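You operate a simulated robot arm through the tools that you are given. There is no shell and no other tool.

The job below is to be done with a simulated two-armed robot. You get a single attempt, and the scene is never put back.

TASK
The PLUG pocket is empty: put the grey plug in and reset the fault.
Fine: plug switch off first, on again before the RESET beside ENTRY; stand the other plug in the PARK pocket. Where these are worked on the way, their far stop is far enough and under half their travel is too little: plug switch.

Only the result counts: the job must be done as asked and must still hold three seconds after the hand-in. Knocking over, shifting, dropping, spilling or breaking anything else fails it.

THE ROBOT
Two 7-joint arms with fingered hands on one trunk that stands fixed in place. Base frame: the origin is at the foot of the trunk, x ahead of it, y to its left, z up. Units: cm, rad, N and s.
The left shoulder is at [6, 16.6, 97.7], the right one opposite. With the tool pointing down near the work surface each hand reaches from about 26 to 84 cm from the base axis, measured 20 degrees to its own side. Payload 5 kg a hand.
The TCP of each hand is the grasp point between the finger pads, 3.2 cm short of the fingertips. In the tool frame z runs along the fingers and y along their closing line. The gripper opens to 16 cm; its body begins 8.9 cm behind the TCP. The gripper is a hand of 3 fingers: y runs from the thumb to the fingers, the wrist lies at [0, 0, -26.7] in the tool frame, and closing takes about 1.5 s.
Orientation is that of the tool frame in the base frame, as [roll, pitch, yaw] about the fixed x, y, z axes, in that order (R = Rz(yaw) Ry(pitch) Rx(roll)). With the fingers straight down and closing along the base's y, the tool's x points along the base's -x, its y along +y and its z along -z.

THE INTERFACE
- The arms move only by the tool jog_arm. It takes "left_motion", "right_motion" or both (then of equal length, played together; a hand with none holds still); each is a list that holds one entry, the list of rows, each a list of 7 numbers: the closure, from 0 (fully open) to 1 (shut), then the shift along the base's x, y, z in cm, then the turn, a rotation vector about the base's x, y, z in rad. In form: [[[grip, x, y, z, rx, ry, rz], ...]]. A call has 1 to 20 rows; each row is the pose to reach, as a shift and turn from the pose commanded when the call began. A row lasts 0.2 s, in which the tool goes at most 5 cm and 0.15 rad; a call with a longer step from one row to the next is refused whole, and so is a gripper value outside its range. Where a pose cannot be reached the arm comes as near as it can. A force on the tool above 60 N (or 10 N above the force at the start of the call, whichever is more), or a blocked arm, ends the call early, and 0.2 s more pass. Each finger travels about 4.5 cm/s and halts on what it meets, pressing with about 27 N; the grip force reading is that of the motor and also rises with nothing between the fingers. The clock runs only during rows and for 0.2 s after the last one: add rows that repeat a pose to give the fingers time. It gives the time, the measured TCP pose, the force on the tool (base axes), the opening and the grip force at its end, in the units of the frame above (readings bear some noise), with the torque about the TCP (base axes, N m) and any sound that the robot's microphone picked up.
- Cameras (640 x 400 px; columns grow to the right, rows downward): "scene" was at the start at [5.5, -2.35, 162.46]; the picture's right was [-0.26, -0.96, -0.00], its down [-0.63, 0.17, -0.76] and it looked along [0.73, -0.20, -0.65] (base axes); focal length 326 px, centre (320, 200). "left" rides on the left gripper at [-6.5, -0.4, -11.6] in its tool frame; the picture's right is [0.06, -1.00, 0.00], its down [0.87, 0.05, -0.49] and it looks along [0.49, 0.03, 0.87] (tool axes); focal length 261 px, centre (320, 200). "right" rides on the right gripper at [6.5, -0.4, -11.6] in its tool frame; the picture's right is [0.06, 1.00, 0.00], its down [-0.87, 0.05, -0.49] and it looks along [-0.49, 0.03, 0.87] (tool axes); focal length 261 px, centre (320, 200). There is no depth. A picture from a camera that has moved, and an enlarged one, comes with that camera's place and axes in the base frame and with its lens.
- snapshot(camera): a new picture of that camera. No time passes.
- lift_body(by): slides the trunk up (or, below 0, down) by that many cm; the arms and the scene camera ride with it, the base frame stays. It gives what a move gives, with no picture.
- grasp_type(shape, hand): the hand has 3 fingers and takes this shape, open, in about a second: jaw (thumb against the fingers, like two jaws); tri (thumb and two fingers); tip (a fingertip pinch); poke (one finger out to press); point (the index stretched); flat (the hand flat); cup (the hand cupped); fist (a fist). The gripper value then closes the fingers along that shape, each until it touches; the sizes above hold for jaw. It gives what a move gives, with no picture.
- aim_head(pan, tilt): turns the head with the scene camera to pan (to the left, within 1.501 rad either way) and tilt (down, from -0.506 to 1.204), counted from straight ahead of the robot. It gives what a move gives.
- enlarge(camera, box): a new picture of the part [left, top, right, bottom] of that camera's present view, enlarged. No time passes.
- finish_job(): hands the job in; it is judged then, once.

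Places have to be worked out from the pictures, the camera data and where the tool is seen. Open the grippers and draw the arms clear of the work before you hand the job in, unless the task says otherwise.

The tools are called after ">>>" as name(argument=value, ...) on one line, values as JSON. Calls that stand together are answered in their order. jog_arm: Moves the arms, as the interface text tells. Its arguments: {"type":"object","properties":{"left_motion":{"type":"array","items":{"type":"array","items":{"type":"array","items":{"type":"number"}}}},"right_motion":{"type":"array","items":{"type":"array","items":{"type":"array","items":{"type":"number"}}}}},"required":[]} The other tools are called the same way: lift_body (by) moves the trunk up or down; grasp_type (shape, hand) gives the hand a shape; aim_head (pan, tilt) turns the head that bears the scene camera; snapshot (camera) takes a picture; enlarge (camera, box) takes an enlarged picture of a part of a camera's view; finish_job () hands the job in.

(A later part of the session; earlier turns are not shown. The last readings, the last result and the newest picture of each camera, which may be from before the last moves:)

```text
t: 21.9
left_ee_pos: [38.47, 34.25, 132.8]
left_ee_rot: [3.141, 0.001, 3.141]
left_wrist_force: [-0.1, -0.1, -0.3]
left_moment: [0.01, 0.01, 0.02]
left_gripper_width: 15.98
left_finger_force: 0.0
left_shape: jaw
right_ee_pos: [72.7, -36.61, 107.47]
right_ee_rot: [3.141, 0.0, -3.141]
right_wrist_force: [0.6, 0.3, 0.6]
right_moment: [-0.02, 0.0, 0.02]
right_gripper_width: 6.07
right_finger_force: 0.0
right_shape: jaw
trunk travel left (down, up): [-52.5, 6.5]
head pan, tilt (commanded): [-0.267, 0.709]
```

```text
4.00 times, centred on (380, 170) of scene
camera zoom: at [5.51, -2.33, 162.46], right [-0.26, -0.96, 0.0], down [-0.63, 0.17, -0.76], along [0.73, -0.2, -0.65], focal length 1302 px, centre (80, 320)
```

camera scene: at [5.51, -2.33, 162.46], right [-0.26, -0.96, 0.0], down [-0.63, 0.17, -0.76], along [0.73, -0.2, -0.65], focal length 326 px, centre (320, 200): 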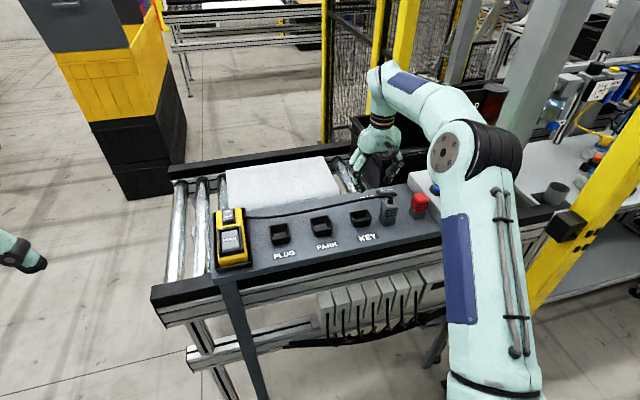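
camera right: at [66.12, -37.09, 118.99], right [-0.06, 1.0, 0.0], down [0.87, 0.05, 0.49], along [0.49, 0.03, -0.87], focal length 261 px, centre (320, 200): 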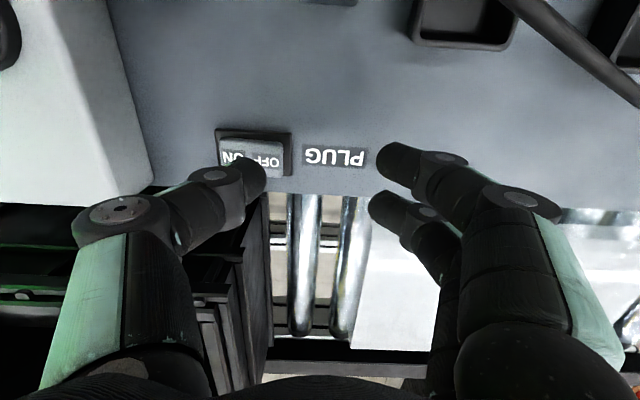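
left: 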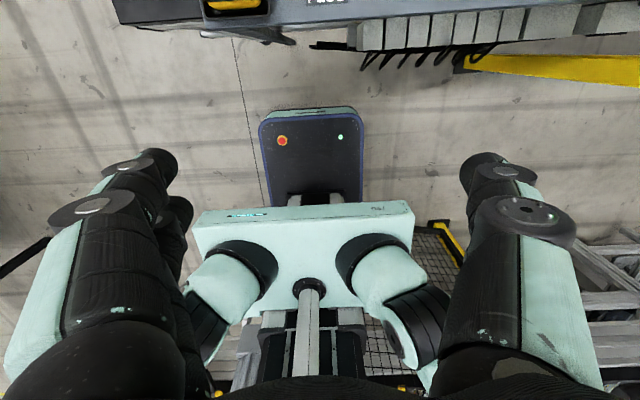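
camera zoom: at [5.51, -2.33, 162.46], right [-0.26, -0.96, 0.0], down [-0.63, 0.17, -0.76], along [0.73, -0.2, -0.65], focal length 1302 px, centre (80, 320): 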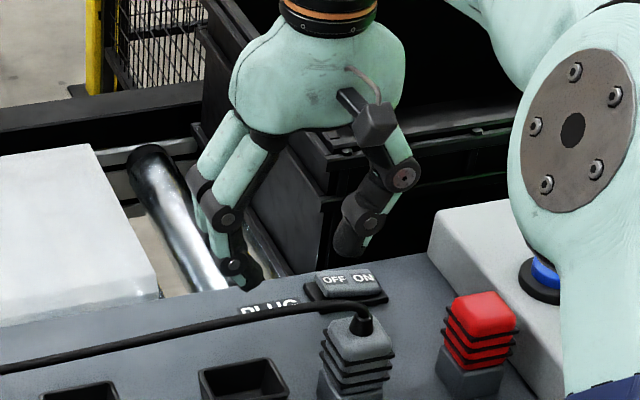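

The projection puts the contact point on the OFF label. I'll nudge +0.4 cm in y and press down slowly in 0.3 cm steps, watching force and sound.

>>> jog_arm(right_motion=[[[0.62, 0, 0.4, -0.6, 0, 0, 0], [0.62, 0, 0.4, -1.2, 0, 0, 0], [0.62, 0, 0.4, -1.5, 0, 0, 0], [0.62, 0, 0.4, -1.8, 0, 0, 0], [0.62, 0, 0.4, -2.1, 0, 0, 0], [0.62, 0, 0.4, -2.4, 0, 0, 0], [0.62, 0, 0.4, -2.7, 0, 0, 0], [0.62, 0, 0.4, -2.7, 0, 0, 0]]])

>>> enlarge(camera="right", box=[180, 100, 420, 250])

>>> enlarge(camera="scene", box=[340, 130, 440, 230])

```text
t: 23.7
left_ee_pos: [38.47, 34.22, 132.91]
left_ee_rot: [3.141, 0.0, -3.141]
left_wrist_force: [0.2, 0.2, 0.1]
left_moment: [0.06, 0.01, 0.02]
left_gripper_width: 16.0
left_finger_force: 0.2
left_shape: jaw
right_ee_pos: [72.77, -36.18, 104.76]
right_ee_rot: [3.141, -0.001, -3.14]
right_wrist_force: [-1.2, 0.1, 4.8]
right_moment: [-0.2, 0.03, -0.03]
right_gripper_width: 6.04
right_finger_force: 0.1
right_shape: jaw
trunk travel left (down, up): [-52.5, 6.5]
head pan, tilt (commanded): [-0.267, 0.709]
```

```text
2.67 times, centred on (300, 175) of right
camera zoom: at [66.05, -36.65, 116.3], right [-0.06, 1.0, 0.0], down [0.87, 0.05, 0.49], along [0.49, 0.03, -0.87], focal length 695 px, centre (373, 267)
```

zoom: 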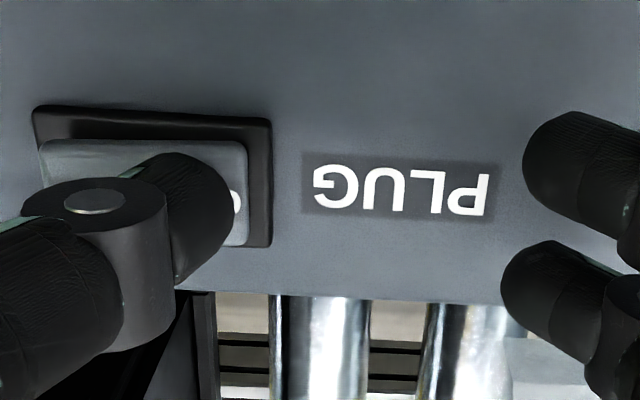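

```text
4.00 times, centred on (390, 180) of scene
camera zoom: at [5.46, -2.3, 162.47], right [-0.26, -0.96, 0.0], down [-0.63, 0.17, -0.76], along [0.73, -0.2, -0.65], focal length 1302 px, centre (40, 280)
```

zoom: 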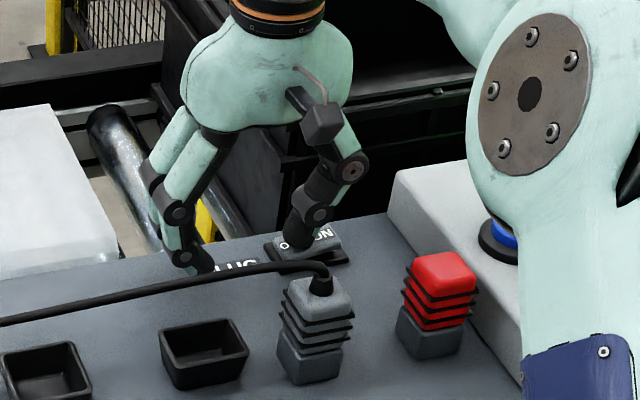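

Contact at 4.8 N and the rocker is tilting over. I'll keep pressing in small steps until the far stop shows up in the force.

>>> jog_arm(right_motion=[[[0.62, 0, 0, -0.25, 0, 0, 0], [0.62, 0, 0, -0.5, 0, 0, 0], [0.62, 0, 0, -0.5, 0, 0, 0]]])

>>> enlarge(camera="right", box=[180, 100, 420, 250])

>>> enlarge(camera="scene", box=[370, 160, 450, 220])

```text
t: 24.5
left_ee_pos: [38.31, 34.15, 132.86]
left_ee_rot: [-3.14, 0.003, -3.141]
left_wrist_force: [0.2, 0.0, 0.3]
left_moment: [0.03, 0.02, -0.02]
left_gripper_width: 15.99
left_finger_force: 0.1
left_shape: jaw
right_ee_pos: [72.61, -36.16, 104.75]
right_ee_rot: [-3.141, 0.007, -3.142]
right_wrist_force: [1.5, -1.3, 28.9]
right_moment: [-1.45, 0.05, 0.11]
right_gripper_width: 6.19
right_finger_force: 0.1
right_shape: jaw
trunk travel left (down, up): [-52.5, 6.5]
head pan, tilt (commanded): [-0.267, 0.709]
```

```text
2.67 times, centred on (300, 175) of right
camera zoom: at [65.96, -36.58, 116.14], right [-0.06, 1.0, 0.0], down [0.87, 0.06, 0.5], along [0.5, 0.03, -0.87], focal length 695 px, centre (373, 267)
```

zoom: 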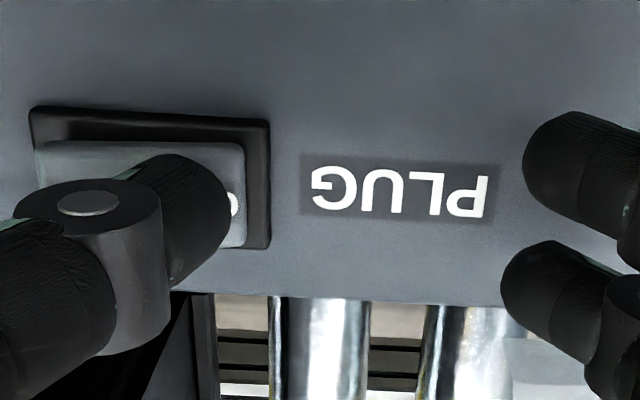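

```text
6.67 times, centred on (410, 190) of scene
camera zoom: at [5.27, -2.19, 162.5], right [-0.26, -0.96, 0.0], down [-0.63, 0.17, -0.76], along [0.73, -0.2, -0.65], focal length 2170 px, centre (-280, 267)
```

zoom: 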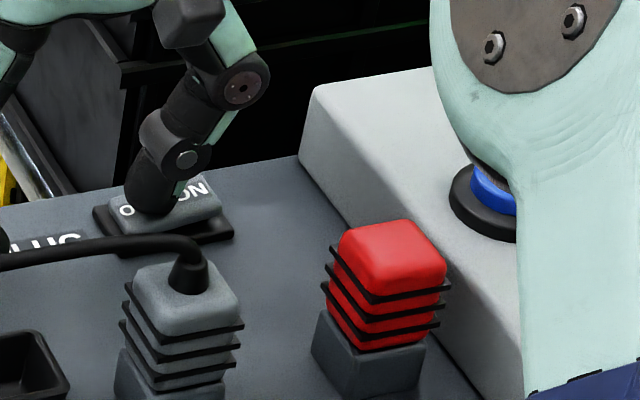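

At 28.9 N with no more travel, that is the far stop. I'll lift off and check that the rocker stays at OFF.

>>> jog_arm(right_motion=[[[0.62, 0, 0, 0.5, 0, 0, 0], [0.62, 0, 0, 2, 0, 0, 0], [0.62, 0, 0, 4, 0, 0, 0], [0.62, 0, 0, 7, 0, 0, 0], [0.62, 0, 0, 10, 0, 0, 0], [0.62, 0, 0, 13, 0, 0, 0], [0.62, 0, 0, 13, 0, 0, 0]]])

>>> enlarge(camera="right", box=[220, 90, 380, 190])

>>> enlarge(camera="scene", box=[370, 160, 450, 220])

>>> snapshot(camera="right")

```text
t: 26.1
left_ee_pos: [38.56, 34.19, 132.85]
left_ee_rot: [-3.14, -0.001, -3.141]
left_wrist_force: [-0.4, -0.5, -0.8]
left_moment: [-0.01, 0.0, -0.01]
left_gripper_width: 15.98
left_finger_force: 0.0
left_shape: jaw
right_ee_pos: [72.59, -36.01, 117.18]
right_ee_rot: [-3.141, -0.001, -3.141]
right_wrist_force: [0.1, -0.3, 0.4]
right_moment: [0.0, 0.0, -0.02]
right_gripper_width: 6.07
right_finger_force: 0.1
right_shape: jaw
trunk travel left (down, up): [-52.5, 6.5]
head pan, tilt (commanded): [-0.267, 0.709]
```

```text
4.00 times, centred on (300, 140) of right
camera zoom: at [66.12, -36.49, 128.73], right [-0.06, 1.0, 0.0], down [0.87, 0.05, 0.49], along [0.49, 0.03, -0.87], focal length 1043 px, centre (400, 440)
```

zoom: 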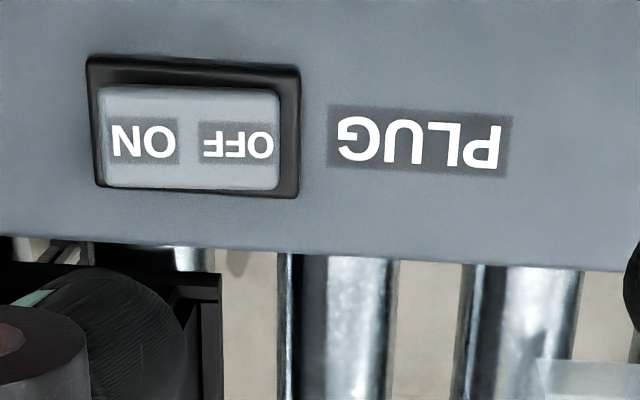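

```text
6.67 times, centred on (410, 190) of scene
camera zoom: at [5.52, -2.35, 162.46], right [-0.26, -0.96, 0.0], down [-0.63, 0.17, -0.76], along [0.73, -0.2, -0.65], focal length 2170 px, centre (-280, 267)
```

zoom: 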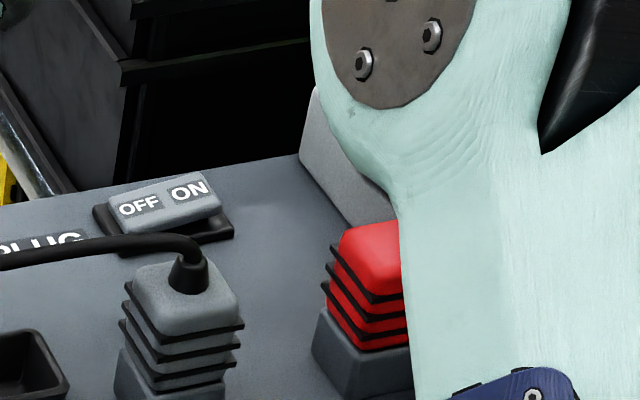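

```text
taken
camera right: at [66.12, -36.49, 128.73], right [-0.06, 1.0, 0.0], down [0.87, 0.05, 0.49], along [0.49, 0.03, -0.87], focal length 261 px, centre (320, 200)
```

right: 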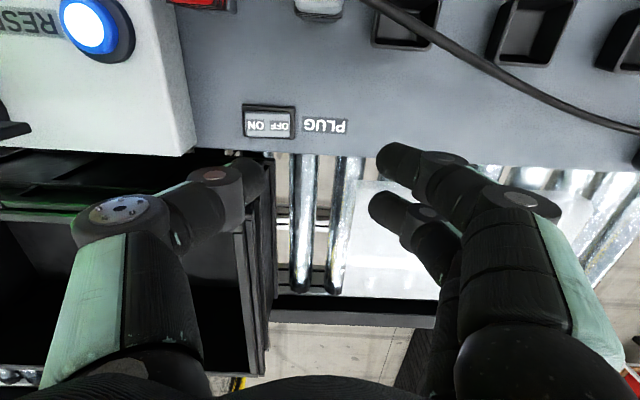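

The rocker now rests at OFF. Next I'll return to -90° yaw above the grey plug, near (62, -36.8), with about 7 cm opening at a safe height, and take a look.

>>> jog_arm(right_motion=[[[0.56, -1, -0.1, 1, 0, 0, -0.14], [0.56, -2, -0.2, 2, 0, 0, -0.28], [0.56, -3, -0.3, 3, 0, 0, -0.42], [0.56, -4, -0.4, 4, 0, 0, -0.56], [0.56, -5, -0.5, 4, 0, 0, -0.7], [0.56, -6, -0.6, 4, 0, 0, -0.84], [0.56, -7, -0.7, 4, 0, 0, -0.98], [0.56, -8, -0.8, 4, 0, 0, -1.12], [0.56, -9, -0.8, 4, 0, 0, -1.26], [0.56, -10, -0.8, 4, 0, 0, -1.4], [0.56, -10.6, -0.8, 4, 0, 0, -1.5], [0.56, -10.6, -0.8, 4, 0, 0, -1.571], [0.56, -10.6, -0.8, 4, 0, 0, -1.571]]])

>>> snapshot(camera="right")

>>> snapshot(camera="scene")

```text
t: 28.9
left_ee_pos: [38.4, 34.12, 132.86]
left_ee_rot: [3.14, 0.0, 3.141]
left_wrist_force: [-0.4, 1.0, -0.3]
left_moment: [0.01, 0.0, 0.0]
left_gripper_width: 16.0
left_finger_force: 0.1
left_shape: jaw
right_ee_pos: [61.85, -36.99, 121.46]
right_ee_rot: [-3.141, 0.001, 1.569]
right_wrist_force: [-0.1, -0.8, 0.3]
right_moment: [-0.03, -0.01, 0.04]
right_gripper_width: 6.98
right_finger_force: 0.0
right_shape: jaw
trunk travel left (down, up): [-52.5, 6.5]
head pan, tilt (commanded): [-0.267, 0.709]
```

```text
taken
camera right: at [61.53, -30.56, 132.86], right [1.0, 0.06, 0.0], down [0.05, -0.87, 0.49], along [0.03, -0.49, -0.87], focal length 261 px, centre (320, 200)
```

right: 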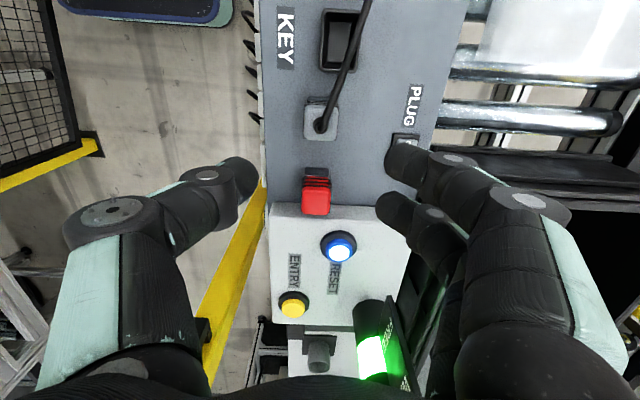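

```text
taken
camera scene: at [5.5, -2.33, 162.46], right [-0.26, -0.96, 0.0], down [-0.63, 0.17, -0.76], along [0.73, -0.2, -0.65], focal length 326 px, centre (320, 200)
```

scene: 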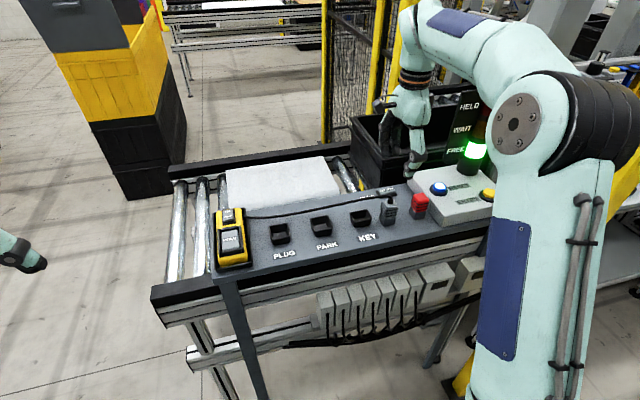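

The RESET button is now lit. I'll enlarge the view around both plugs to fix their centres.

>>> enlarge(camera="right", box=[250, 80, 410, 230])

>>> enlarge(camera="right", box=[280, 80, 360, 130])

>>> enlarge(camera="scene", box=[350, 170, 450, 233])

```text
2.67 times, centred on (330, 155) of right
camera zoom: at [61.53, -30.56, 132.86], right [1.0, 0.06, 0.0], down [0.05, -0.87, 0.49], along [0.03, -0.49, -0.87], focal length 695 px, centre (293, 320)
```

zoom: 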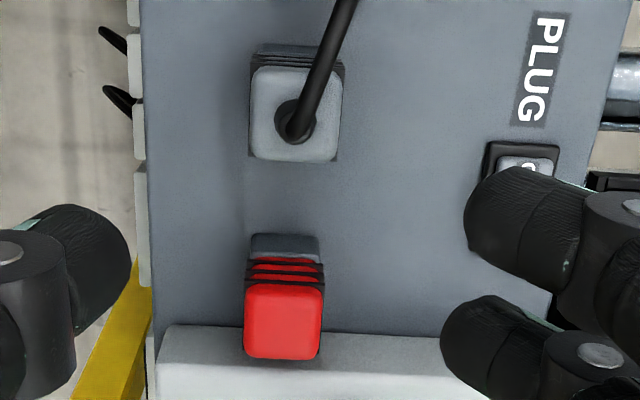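

```text
8.00 times, centred on (320, 105) of right
camera zoom: at [61.53, -30.56, 132.86], right [1.0, 0.06, 0.0], down [0.05, -0.87, 0.49], along [0.03, -0.49, -0.87], focal length 2085 px, centre (320, 960)
```

zoom: 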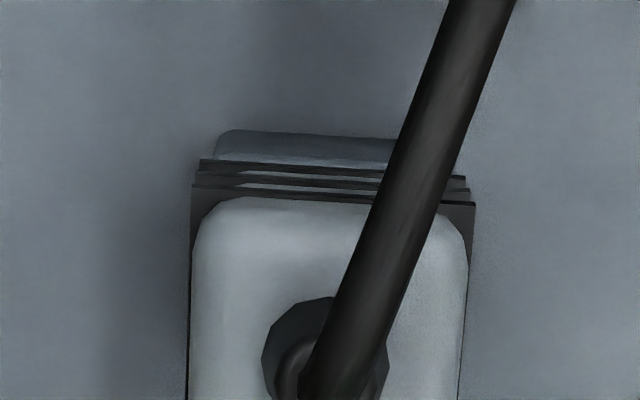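

```text
6.35 times, centred on (400, 202) of scene
camera zoom: at [5.5, -2.33, 162.46], right [-0.26, -0.96, 0.0], down [-0.63, 0.17, -0.76], along [0.73, -0.2, -0.65], focal length 2067 px, centre (-188, 190)
```

zoom: 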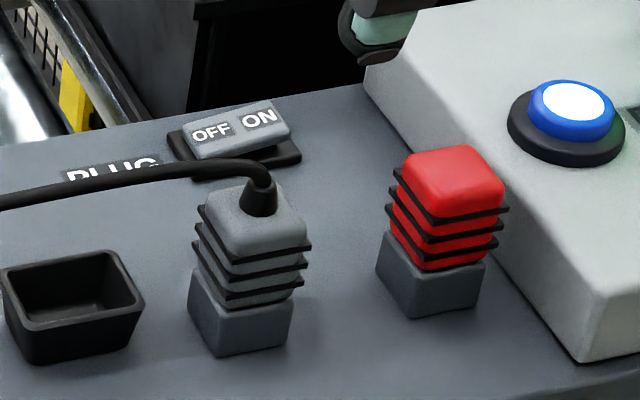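

The grey plug's head is about 3.45 cm square, centred at (62.0, -36.5), and the cord exits toward +y clear of the fingers. I'll descend open-jawed around it to TCP z of about 107.2.

>>> jog_arm(right_motion=[[[0.56, 0.1, 0.4, -2, 0, 0, 0], [0.56, 0.1, 0.4, -4, 0, 0, 0], [0.56, 0.1, 0.4, -6, 0, 0, 0], [0.56, 0.1, 0.4, -8, 0, 0, 0], [0.56, 0.1, 0.4, -10, 0, 0, 0], [0.56, 0.1, 0.4, -11.5, 0, 0, 0], [0.56, 0.1, 0.4, -13, 0, 0, 0], [0.56, 0.1, 0.4, -14.2, 0, 0, 0], [0.56, 0.1, 0.4, -14.2, 0, 0, 0]]])

>>> snapshot(camera="right")

>>> enlarge(camera="scene", box=[350, 150, 450, 230])

```text
t: 30.9
left_ee_pos: [38.39, 34.22, 132.9]
left_ee_rot: [3.141, 0.001, -3.142]
left_wrist_force: [0.6, -0.1, 1.1]
left_moment: [0.0, 0.01, -0.03]
left_gripper_width: 15.98
left_finger_force: 0.0
left_shape: jaw
right_ee_pos: [61.88, -36.59, 106.89]
right_ee_rot: [-3.141, 0.001, 1.571]
right_wrist_force: [0.6, -0.9, 0.7]
right_moment: [0.02, -0.01, -0.03]
right_gripper_width: 6.97
right_finger_force: 0.1
right_shape: jaw
trunk travel left (down, up): [-52.5, 6.5]
head pan, tilt (commanded): [-0.267, 0.709]
```

```text
taken
camera right: at [61.52, -30.11, 118.48], right [1.0, 0.06, 0.0], down [0.05, -0.87, 0.49], along [0.03, -0.49, -0.87], focal length 261 px, centre (320, 200)
```

right: 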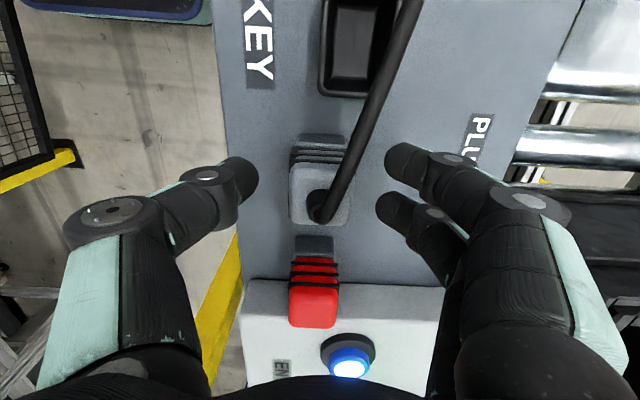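

```text
5.00 times, centred on (400, 190) of scene
camera zoom: at [5.5, -2.32, 162.46], right [-0.26, -0.96, 0.0], down [-0.63, 0.17, -0.76], along [0.73, -0.2, -0.65], focal length 1628 px, centre (-80, 250)
```

zoom: 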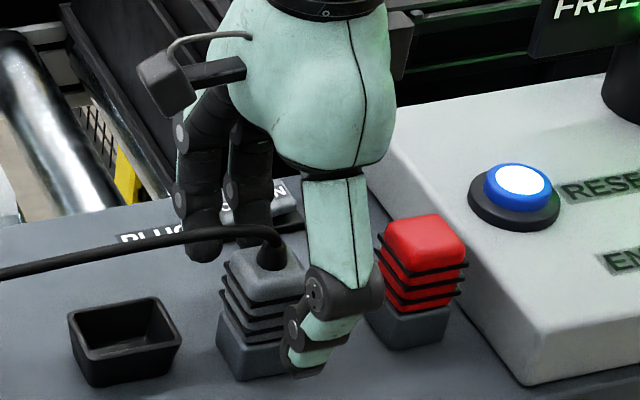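

The plug head sits centred at the TCP between thumb and fingers. I'll close on it.

>>> jog_arm(right_motion=[[[0.7, 0, 0, 0.2, 0, 0, 0], [0.85, 0, 0, 0.2, 0, 0, 0], [1, 0, 0, 0.2, 0, 0, 0], [1, 0, 0, 0.2, 0, 0, 0], [1, 0, 0, 0.2, 0, 0, 0], [1, 0, 0, 0.2, 0, 0, 0], [1, 0, 0, 0.2, 0, 0, 0]]])

>>> snapshot(camera="right")

>>> enlarge(camera="scene", box=[350, 150, 450, 230])

```text
t: 32.5
left_ee_pos: [38.55, 34.23, 132.89]
left_ee_rot: [-3.141, -0.001, 3.14]
left_wrist_force: [-0.5, 0.2, 0.1]
left_moment: [0.01, -0.01, -0.01]
left_gripper_width: 16.0
left_finger_force: 0.1
left_shape: jaw
right_ee_pos: [61.97, -36.51, 107.21]
right_ee_rot: [3.141, 0.0, 1.57]
right_wrist_force: [0.7, -1.3, -0.2]
right_moment: [-0.01, 0.02, -0.01]
right_gripper_width: 2.85
right_finger_force: 27.1
right_shape: jaw
trunk travel left (down, up): [-52.5, 6.5]
head pan, tilt (commanded): [-0.267, 0.709]
```

```text
taken
camera right: at [61.54, -30.1, 118.74], right [1.0, 0.06, 0.0], down [0.05, -0.87, 0.49], along [0.03, -0.49, -0.87], focal length 261 px, centre (320, 200)
```

right: 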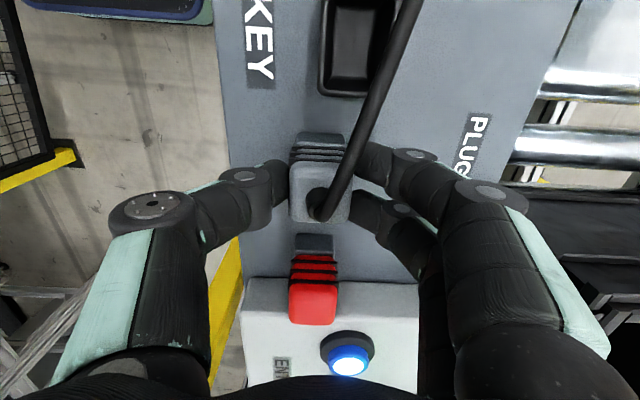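

```text
5.00 times, centred on (400, 190) of scene
camera zoom: at [5.51, -2.33, 162.46], right [-0.26, -0.96, 0.0], down [-0.63, 0.17, -0.76], along [0.73, -0.2, -0.65], focal length 1628 px, centre (-80, 250)
```

zoom: 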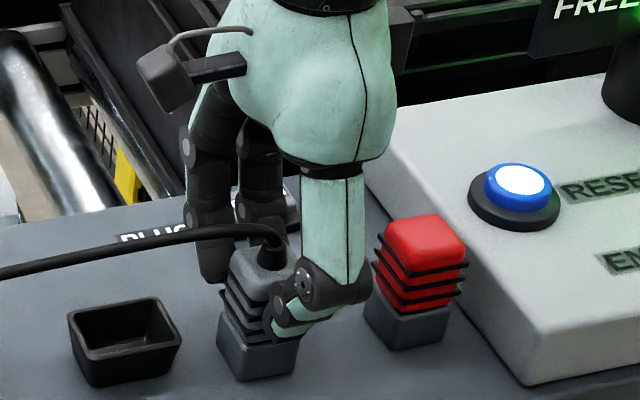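

The plug is gripped (27 N, width 2.85). I'll lift it 7 cm straight up and check that the plug and cord come along.

>>> jog_arm(right_motion=[[[1, 0, 0, 0.5, 0, 0, 0], [1, 0, 0, 1.2, 0, 0, 0], [1, 0, 0, 2.2, 0, 0, 0], [1, 0, 0, 3.4, 0, 0, 0], [1, 0, 0, 4.6, 0, 0, 0], [1, 0, 0, 5.8, 0, 0, 0], [1, 0, 0, 7, 0, 0, 0], [1, 0, 0, 7, 0, 0, 0]]])

>>> snapshot(camera="right")

>>> snapshot(camera="scene")

>>> enlarge(camera="scene", box=[350, 140, 450, 230])

```text
t: 34.3
left_ee_pos: [38.43, 34.18, 133.0]
left_ee_rot: [3.141, 0.001, 3.141]
left_wrist_force: [-0.2, 0.1, -0.6]
left_moment: [0.02, -0.03, 0.0]
left_gripper_width: 15.96
left_finger_force: 0.0
left_shape: jaw
right_ee_pos: [62.13, -36.66, 114.32]
right_ee_rot: [-3.142, 0.0, 1.572]
right_wrist_force: [-0.1, 0.0, -0.4]
right_moment: [0.01, -0.02, 0.0]
right_gripper_width: 2.86
right_finger_force: 26.7
right_shape: jaw
trunk travel left (down, up): [-52.5, 6.5]
head pan, tilt (commanded): [-0.267, 0.709]
```

```text
taken
camera right: at [61.68, -30.13, 125.85], right [1.0, 0.06, 0.0], down [0.05, -0.87, 0.49], along [0.03, -0.49, -0.87], focal length 261 px, centre (320, 200)
```

right: 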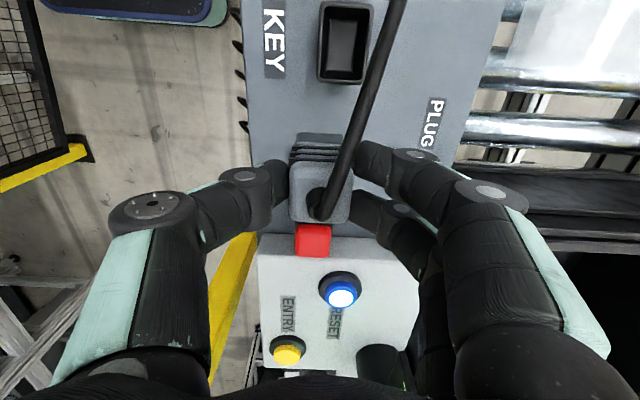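

```text
taken
camera scene: at [5.52, -2.34, 162.46], right [-0.26, -0.96, 0.0], down [-0.63, 0.17, -0.76], along [0.73, -0.2, -0.65], focal length 326 px, centre (320, 200)
```

scene: 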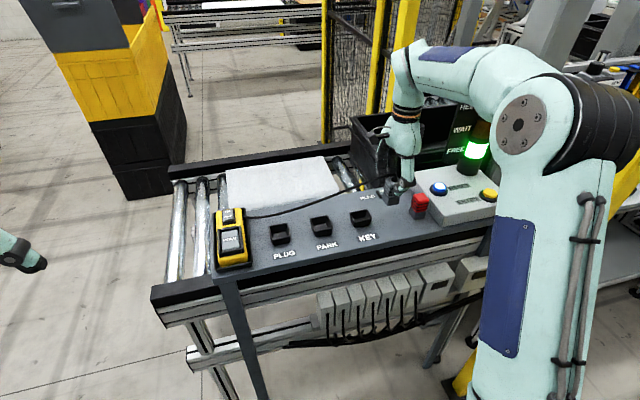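

```text
4.44 times, centred on (400, 185) of scene
camera zoom: at [5.52, -2.34, 162.46], right [-0.26, -0.96, 0.0], down [-0.63, 0.17, -0.76], along [0.73, -0.2, -0.65], focal length 1447 px, centre (-36, 267)
```

zoom: 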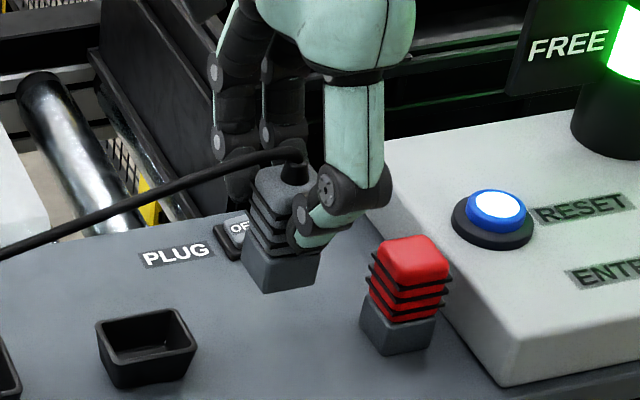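

The plug hangs cleanly in the grip. I'll carry it toward +y at this height and stop short of the PLUG pocket at y of about -16, so the camera can see the pocket unobstructed.

>>> jog_arm(right_motion=[[[1, 0.1, 2, 0, 0, 0, 0], [1, 0.2, 4.5, 0, 0, 0, 0], [1, 0.4, 7, 0, 0, 0, 0], [1, 0.6, 10, 0, 0, 0, 0], [1, 0.8, 13, 0, 0, 0, 0], [1, 1, 16, 0, 0, 0, 0], [1, 1.2, 18.5, 0, 0, 0, 0], [1, 1.4, 20.5, 0, 0, 0, 0], [1, 1.4, 20.5, 0, 0, 0, 0]]])

>>> snapshot(camera="right")

>>> snapshot(camera="scene")

>>> enlarge(camera="right", box=[240, 0, 440, 160])

```text
t: 36.3
left_ee_pos: [38.4, 34.19, 132.89]
left_ee_rot: [-3.14, 0.002, 3.142]
left_wrist_force: [0.6, -0.2, 0.1]
left_moment: [0.03, 0.01, -0.02]
left_gripper_width: 16.0
left_finger_force: 0.0
left_shape: jaw
right_ee_pos: [63.41, -16.18, 114.25]
right_ee_rot: [3.141, 0.0, 1.572]
right_wrist_force: [0.2, -0.6, -1.3]
right_moment: [0.03, 0.02, -0.01]
right_gripper_width: 2.84
right_finger_force: 26.2
right_shape: jaw
trunk travel left (down, up): [-52.5, 6.5]
head pan, tilt (commanded): [-0.267, 0.709]
```

```text
taken
camera right: at [63.02, -9.69, 125.78], right [1.0, 0.06, 0.0], down [0.05, -0.87, 0.49], along [0.03, -0.49, -0.87], focal length 261 px, centre (320, 200)
```

right: 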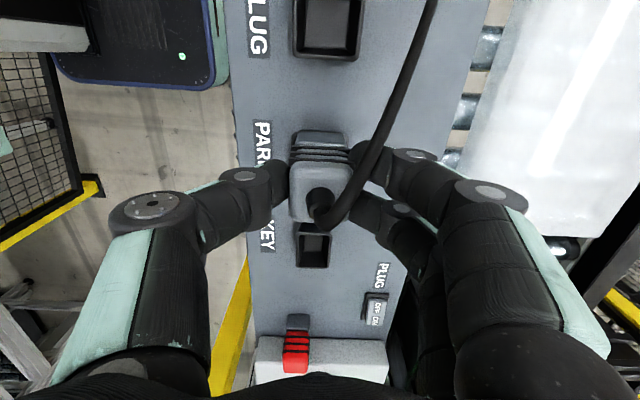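

```text
taken
camera scene: at [5.5, -2.36, 162.46], right [-0.26, -0.96, 0.0], down [-0.63, 0.17, -0.76], along [0.73, -0.2, -0.65], focal length 326 px, centre (320, 200)
```

scene: 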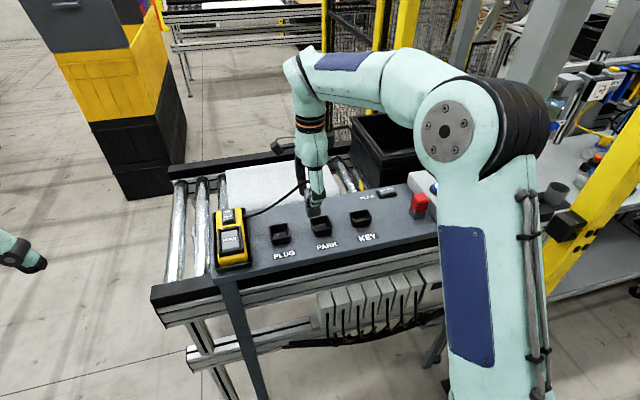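

```text
2.50 times, centred on (340, 80) of right
camera zoom: at [63.02, -9.69, 125.78], right [1.0, 0.06, 0.0], down [0.05, -0.87, 0.49], along [0.03, -0.49, -0.87], focal length 652 px, centre (270, 500)
```

zoom: 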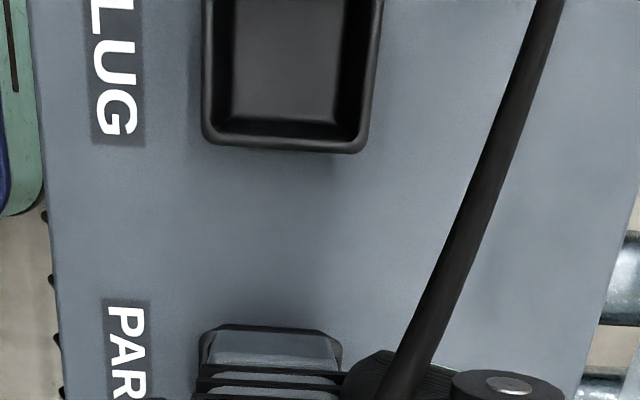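

From this view the PLUG pocket rim is centred near x=63.5. I'll move another 4 cm toward it so the whole pocket comes into view.

>>> jog_arm(right_motion=[[[1, 0, 1.5, 0, 0, 0, 0], [1, 0.1, 3, 0, 0, 0, 0], [1, 0.1, 4.2, 0, 0, 0, 0], [1, 0.1, 4.2, 0, 0, 0, 0]]])

>>> enlarge(camera="right", box=[240, 20, 400, 145])

>>> enlarge(camera="scene", box=[240, 160, 360, 250])

```text
t: 37.3
left_ee_pos: [38.43, 34.14, 132.95]
left_ee_rot: [-3.141, -0.001, -3.141]
left_wrist_force: [0.1, 0.3, -0.1]
left_moment: [0.01, -0.03, 0.0]
left_gripper_width: 15.99
left_finger_force: 0.0
left_shape: jaw
right_ee_pos: [63.64, -12.05, 114.21]
right_ee_rot: [3.141, 0.0, 1.573]
right_wrist_force: [0.6, -0.5, 0.1]
right_moment: [-0.04, 0.02, 0.04]
right_gripper_width: 2.83
right_finger_force: 27.1
right_shape: jaw
trunk travel left (down, up): [-52.5, 6.5]
head pan, tilt (commanded): [-0.267, 0.709]
```

```text
3.20 times, centred on (320, 82) of right
camera zoom: at [63.14, -5.49, 125.75], right [1.0, 0.06, 0.0], down [0.05, -0.87, 0.49], along [0.03, -0.49, -0.87], focal length 834 px, centre (320, 576)
```

zoom: 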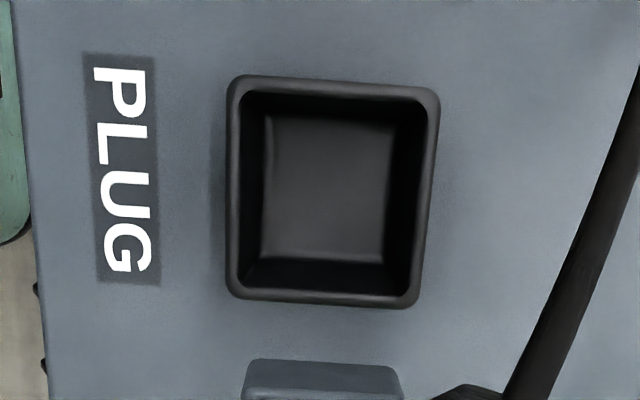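

```text
4.44 times, centred on (300, 205) of scene
camera zoom: at [5.51, -2.35, 162.46], right [-0.26, -0.96, 0.0], down [-0.63, 0.17, -0.76], along [0.73, -0.2, -0.65], focal length 1447 px, centre (409, 178)
```

zoom: 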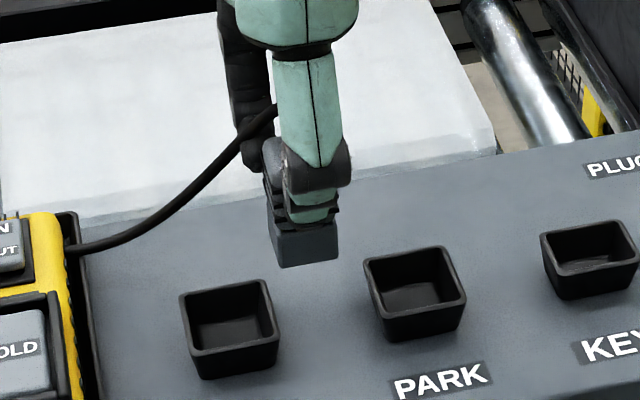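

The pocket centre comes out at about (63.45, -7.5), which is 4.5 cm further in +y. I'll enlarge the held plug to check that it's centred and straight in the grip before moving above the pocket.

>>> enlarge(camera="right", box=[260, 115, 380, 235])

>>> enlarge(camera="scene", box=[270, 175, 350, 235])

```text
3.33 times, centred on (320, 175) of right
camera zoom: at [63.14, -5.49, 125.75], right [1.0, 0.06, 0.0], down [0.05, -0.87, 0.49], along [0.03, -0.49, -0.87], focal length 869 px, centre (320, 283)
```

zoom: 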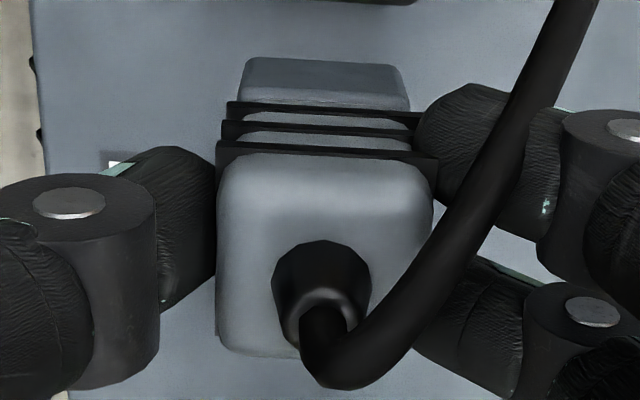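

```text
6.67 times, centred on (310, 205) of scene
camera zoom: at [5.51, -2.35, 162.46], right [-0.26, -0.96, 0.0], down [-0.63, 0.17, -0.76], along [0.73, -0.2, -0.65], focal length 2170 px, centre (387, 167)
```

zoom: 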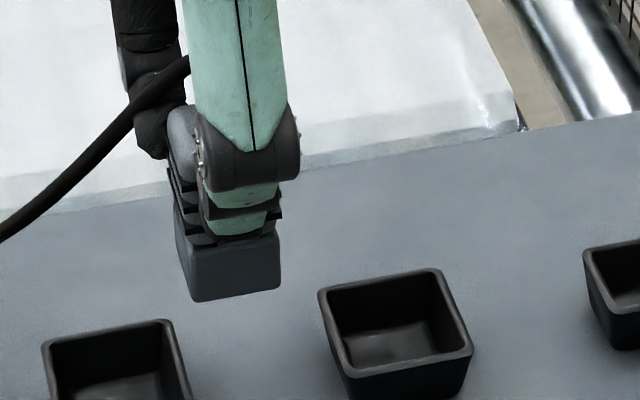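

The plug is upright and centred in the grip. I'll move 4.5 cm in +y to sit over the pocket and lower to about 1 cm above the rim for a check.

>>> jog_arm(right_motion=[[[1, 0, 1.5, 0, 0, 0, 0], [1, -0.1, 3, 0, 0, 0, 0], [1, -0.1, 4.5, 0, 0, 0, 0], [1, -0.1, 4.5, -1, 0, 0, 0], [1, -0.1, 4.5, -2, 0, 0, 0], [1, -0.1, 4.5, -3, 0, 0, 0], [1, -0.1, 4.5, -3, 0, 0, 0]]])

>>> snapshot(camera="right")

>>> enlarge(camera="right", box=[260, 80, 380, 200])

>>> enlarge(camera="scene", box=[240, 180, 340, 260])

```text
t: 38.9
left_ee_pos: [38.42, 34.21, 132.86]
left_ee_rot: [3.141, 0.0, -3.14]
left_wrist_force: [0.2, 0.2, 0.3]
left_moment: [0.02, -0.03, -0.03]
left_gripper_width: 15.99
left_finger_force: 0.0
left_shape: jaw
right_ee_pos: [63.43, -7.57, 111.32]
right_ee_rot: [3.14, 0.0, 1.571]
right_wrist_force: [-0.9, 0.1, -0.6]
right_moment: [0.01, 0.02, 0.0]
right_gripper_width: 2.85
right_finger_force: 27.1
right_shape: jaw
trunk travel left (down, up): [-52.5, 6.5]
head pan, tilt (commanded): [-0.267, 0.709]
```

```text
taken
camera right: at [62.99, -1.05, 122.79], right [1.0, 0.06, 0.0], down [0.05, -0.87, 0.49], along [0.03, -0.49, -0.87], focal length 261 px, centre (320, 200)
```

right: 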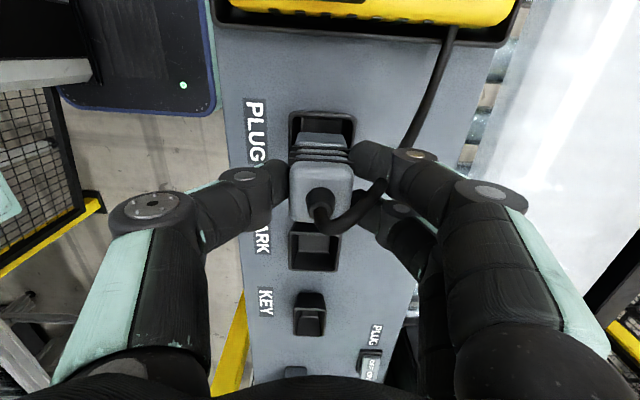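

```text
3.33 times, centred on (320, 140) of right
camera zoom: at [62.99, -1.05, 122.79], right [1.0, 0.06, 0.0], down [0.05, -0.87, 0.49], along [0.03, -0.49, -0.87], focal length 869 px, centre (320, 400)
```

zoom: 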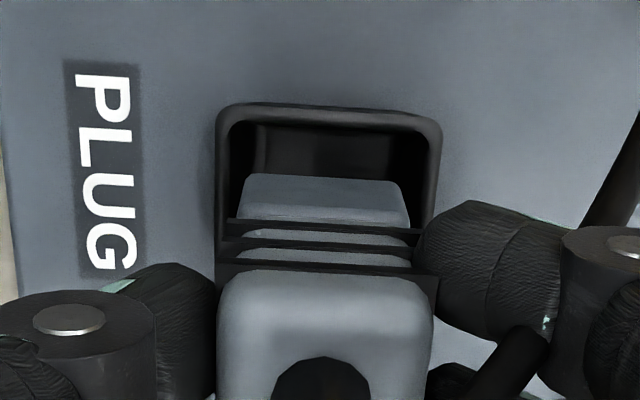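

```text
5.00 times, centred on (290, 220) of scene
camera zoom: at [5.5, -2.3, 162.46], right [-0.26, -0.96, 0.0], down [-0.63, 0.17, -0.76], along [0.73, -0.2, -0.65], focal length 1628 px, centre (470, 100)
```

zoom: 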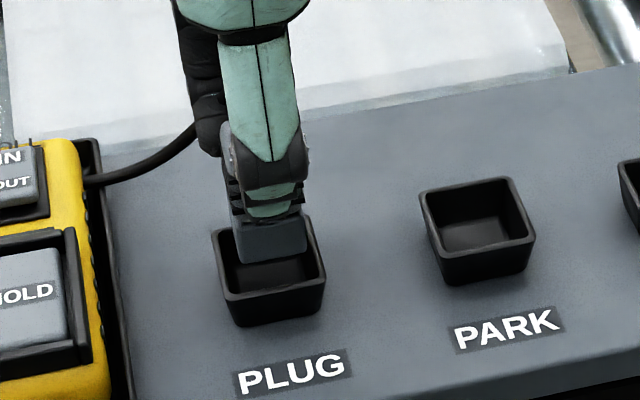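

The plug base sits over the pocket opening and inside the rim. I'll lower it slowly into the pocket, watching for contact force.

>>> jog_arm(right_motion=[[[1, 0, 0.1, -0.5, 0, 0, 0], [1, 0, 0.1, -1, 0, 0, 0], [1, 0, 0.1, -1.5, 0, 0, 0], [1, 0, 0.1, -2, 0, 0, 0], [1, 0, 0.1, -2.4, 0, 0, 0], [1, 0, 0.1, -2.8, 0, 0, 0], [1, 0, 0.1, -3.1, 0, 0, 0], [1, 0, 0.1, -3.3, 0, 0, 0]]])

>>> enlarge(camera="right", box=[260, 80, 380, 200])

>>> enlarge(camera="scene", box=[240, 180, 340, 260])

```text
t: 40.7
left_ee_pos: [38.42, 34.13, 132.76]
left_ee_rot: [-3.141, 0.001, -3.141]
left_wrist_force: [-0.1, 0.7, 0.3]
left_moment: [0.0, -0.01, 0.01]
left_gripper_width: 15.99
left_finger_force: 0.1
left_shape: jaw
right_ee_pos: [63.51, -7.24, 108.01]
right_ee_rot: [-3.14, 0.0, 1.569]
right_wrist_force: [-0.1, -0.1, -1.2]
right_moment: [-0.01, -0.03, -0.04]
right_gripper_width: 2.82
right_finger_force: 26.7
right_shape: jaw
trunk travel left (down, up): [-52.5, 6.5]
head pan, tilt (commanded): [-0.267, 0.709]
```

```text
3.33 times, centred on (320, 140) of right
camera zoom: at [63.05, -0.88, 119.48], right [1.0, 0.06, 0.0], down [0.05, -0.87, 0.49], along [0.03, -0.49, -0.87], focal length 869 px, centre (320, 400)
```

zoom: 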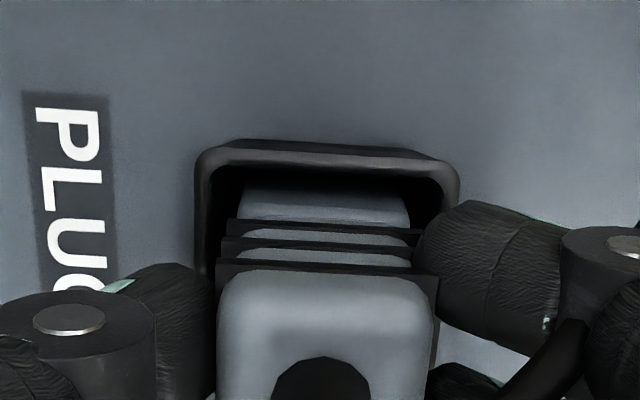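

```text
5.00 times, centred on (290, 220) of scene
camera zoom: at [5.52, -2.32, 162.46], right [-0.26, -0.96, 0.0], down [-0.63, 0.17, -0.76], along [0.73, -0.2, -0.65], focal length 1628 px, centre (470, 100)
```

zoom: 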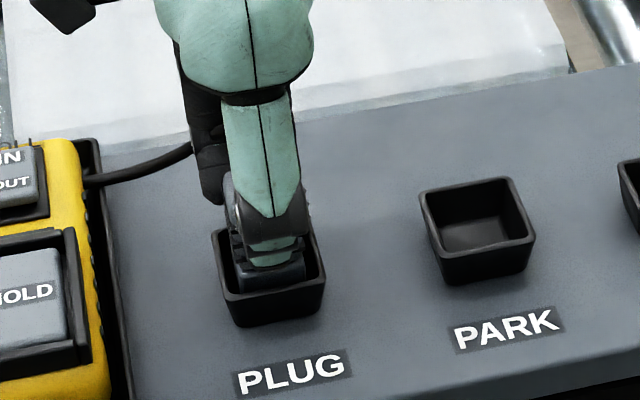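

The plug base is inside the pocket with no contact force. I'll continue in 0.15 cm steps to seat it.

>>> jog_arm(right_motion=[[[1, 0, 0, -0.15, 0, 0, 0], [1, 0, 0, -0.3, 0, 0, 0], [1, 0, 0, -0.45, 0, 0, 0], [1, 0, 0, -0.45, 0, 0, 0]]])

```text
t: 41.7
left_ee_pos: [38.34, 34.15, 132.89]
left_ee_rot: [-3.141, 0.0, -3.14]
left_wrist_force: [-0.2, 0.2, 0.3]
left_moment: [-0.02, 0.01, 0.01]
left_gripper_width: 15.97
left_finger_force: 0.0
left_shape: jaw
right_ee_pos: [63.44, -7.38, 107.59]
right_ee_rot: [3.141, 0.0, 1.571]
right_wrist_force: [-0.5, -0.2, 3.5]
right_moment: [-0.02, -0.02, -0.01]
right_gripper_width: 2.85
right_finger_force: 27.3
right_shape: jaw
trunk travel left (down, up): [-52.5, 6.5]
head pan, tilt (commanded): [-0.267, 0.709]
```

3.5 N of upward force shows the plug reaching the pocket floor. I'll press another 0.25 cm to confirm it is seated.

>>> jog_arm(right_motion=[[[1, 0, 0, -0.12, 0, 0, 0], [1, 0, 0, -0.25, 0, 0, 0], [1, 0, 0, -0.25, 0, 0, 0]]])

>>> enlarge(camera="right", box=[260, 80, 380, 200])

>>> enlarge(camera="scene", box=[240, 180, 340, 260])

```text
t: 42.5
left_ee_pos: [38.31, 34.15, 132.96]
left_ee_rot: [3.14, 0.003, 3.141]
left_wrist_force: [-0.4, 0.6, 0.5]
left_moment: [-0.01, 0.0, 0.05]
left_gripper_width: 16.0
left_finger_force: 0.0
left_shape: jaw
right_ee_pos: [63.42, -7.25, 107.48]
right_ee_rot: [3.138, 0.0, 1.572]
right_wrist_force: [-0.1, -1.2, 22.3]
right_moment: [-0.04, -0.05, -0.02]
right_gripper_width: 2.91
right_finger_force: 26.8
right_shape: jaw
trunk travel left (down, up): [-52.5, 6.5]
head pan, tilt (commanded): [-0.267, 0.709]
```

```text
3.33 times, centred on (320, 140) of right
camera zoom: at [62.99, -0.84, 118.99], right [1.0, 0.06, 0.0], down [0.05, -0.87, 0.49], along [0.03, -0.49, -0.87], focal length 869 px, centre (320, 400)
```

zoom: 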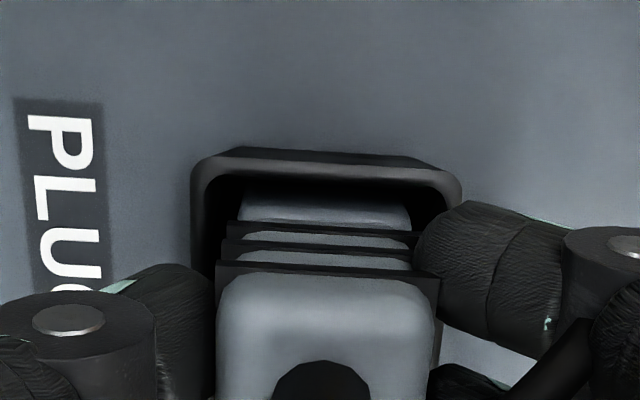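

```text
5.00 times, centred on (290, 220) of scene
camera zoom: at [5.33, -2.31, 162.49], right [-0.26, -0.96, 0.0], down [-0.63, 0.17, -0.76], along [0.73, -0.2, -0.65], focal length 1628 px, centre (470, 100)
```

zoom: 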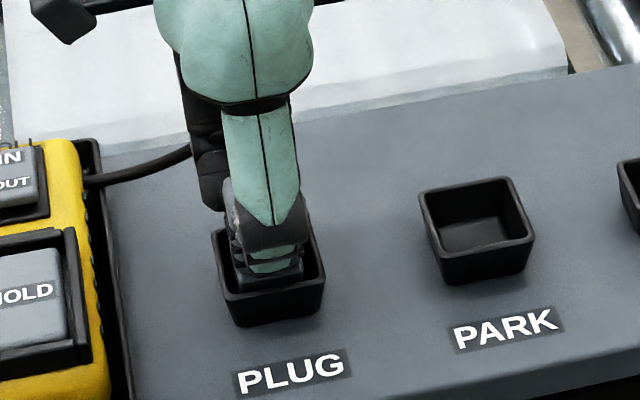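

The plug is seated (22 N from the floor). Before opening, I'll check where the cord runs relative to the +x fingers.

>>> enlarge(camera="right", box=[260, 0, 480, 260])

>>> enlarge(camera="scene", box=[200, 150, 320, 250])

```text
1.54 times, centred on (370, 130) of right
camera zoom: at [62.99, -0.84, 118.99], right [1.0, 0.06, 0.0], down [0.05, -0.87, 0.49], along [0.03, -0.49, -0.87], focal length 401 px, centre (243, 308)
```

zoom: 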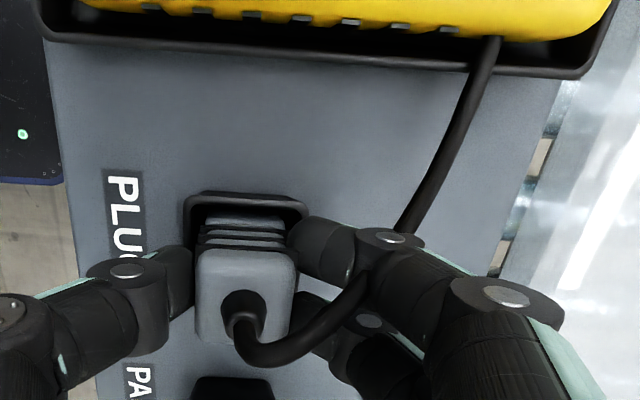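

```text
4.00 times, centred on (260, 200) of scene
camera zoom: at [5.33, -2.31, 162.49], right [-0.26, -0.96, 0.0], down [-0.63, 0.17, -0.76], along [0.73, -0.2, -0.65], focal length 1302 px, centre (560, 200)
```

zoom: 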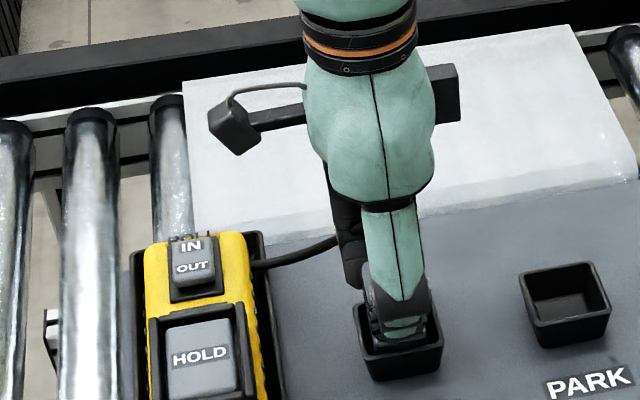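

The cord loops between the two +x fingers and around the outside of the index, so I'll open only a little, to about 5 cm, and then lift straight up out of the loop. First I'll unload the downward push and open gently.

>>> jog_arm(right_motion=[[[1, 0, 0, 0.1, 0, 0, 0], [1, 0, 0, 0.2, 0, 0, 0], [0.82, 0, 0, 0.2, 0, 0, 0], [0.78, 0, 0, 0.2, 0, 0, 0], [0.74, 0, 0, 0.2, 0, 0, 0], [0.7, 0, 0, 0.2, 0, 0, 0], [0.7, 0, 0, 0.2, 0, 0, 0]]])

>>> enlarge(camera="right", box=[260, 0, 480, 260])

>>> enlarge(camera="scene", box=[200, 150, 320, 250])

```text
t: 44.1
left_ee_pos: [38.43, 34.29, 132.94]
left_ee_rot: [3.141, -0.001, -3.141]
left_wrist_force: [-0.4, 0.7, -0.6]
left_moment: [-0.01, -0.04, 0.0]
left_gripper_width: 15.99
left_finger_force: 0.1
left_shape: jaw
right_ee_pos: [63.56, -7.38, 107.38]
right_ee_rot: [-3.141, -0.001, 1.571]
right_wrist_force: [0.0, -0.3, -0.7]
right_moment: [0.04, -0.02, -0.01]
right_gripper_width: 4.71
right_finger_force: 0.1
right_shape: jaw
trunk travel left (down, up): [-52.5, 6.5]
head pan, tilt (commanded): [-0.267, 0.709]
```

```text
1.54 times, centred on (370, 130) of right
camera zoom: at [63.09, -0.84, 118.93], right [1.0, 0.06, 0.0], down [0.05, -0.87, 0.49], along [0.03, -0.49, -0.87], focal length 401 px, centre (243, 308)
```

zoom: 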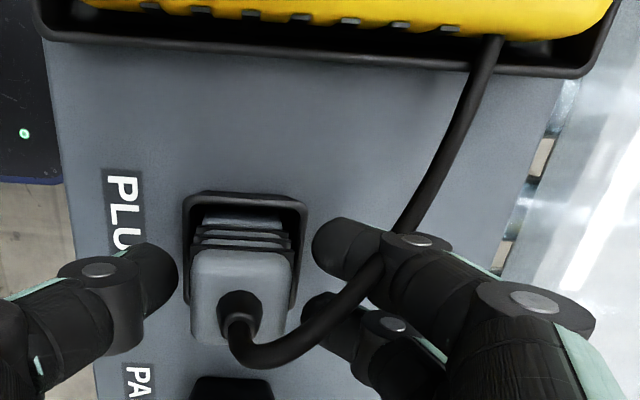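

```text
4.00 times, centred on (260, 200) of scene
camera zoom: at [5.51, -2.32, 162.46], right [-0.26, -0.96, 0.0], down [-0.63, 0.17, -0.76], along [0.73, -0.2, -0.65], focal length 1302 px, centre (560, 200)
```

zoom: 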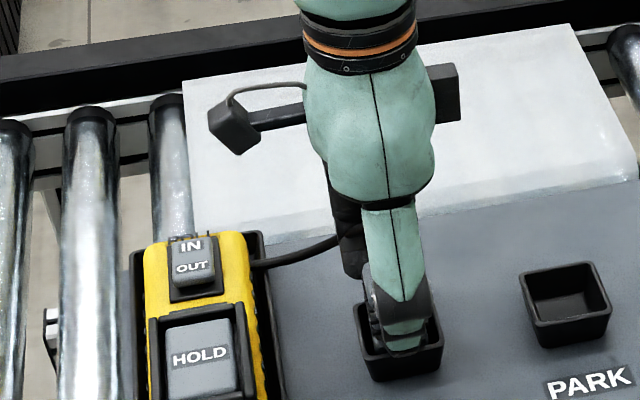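

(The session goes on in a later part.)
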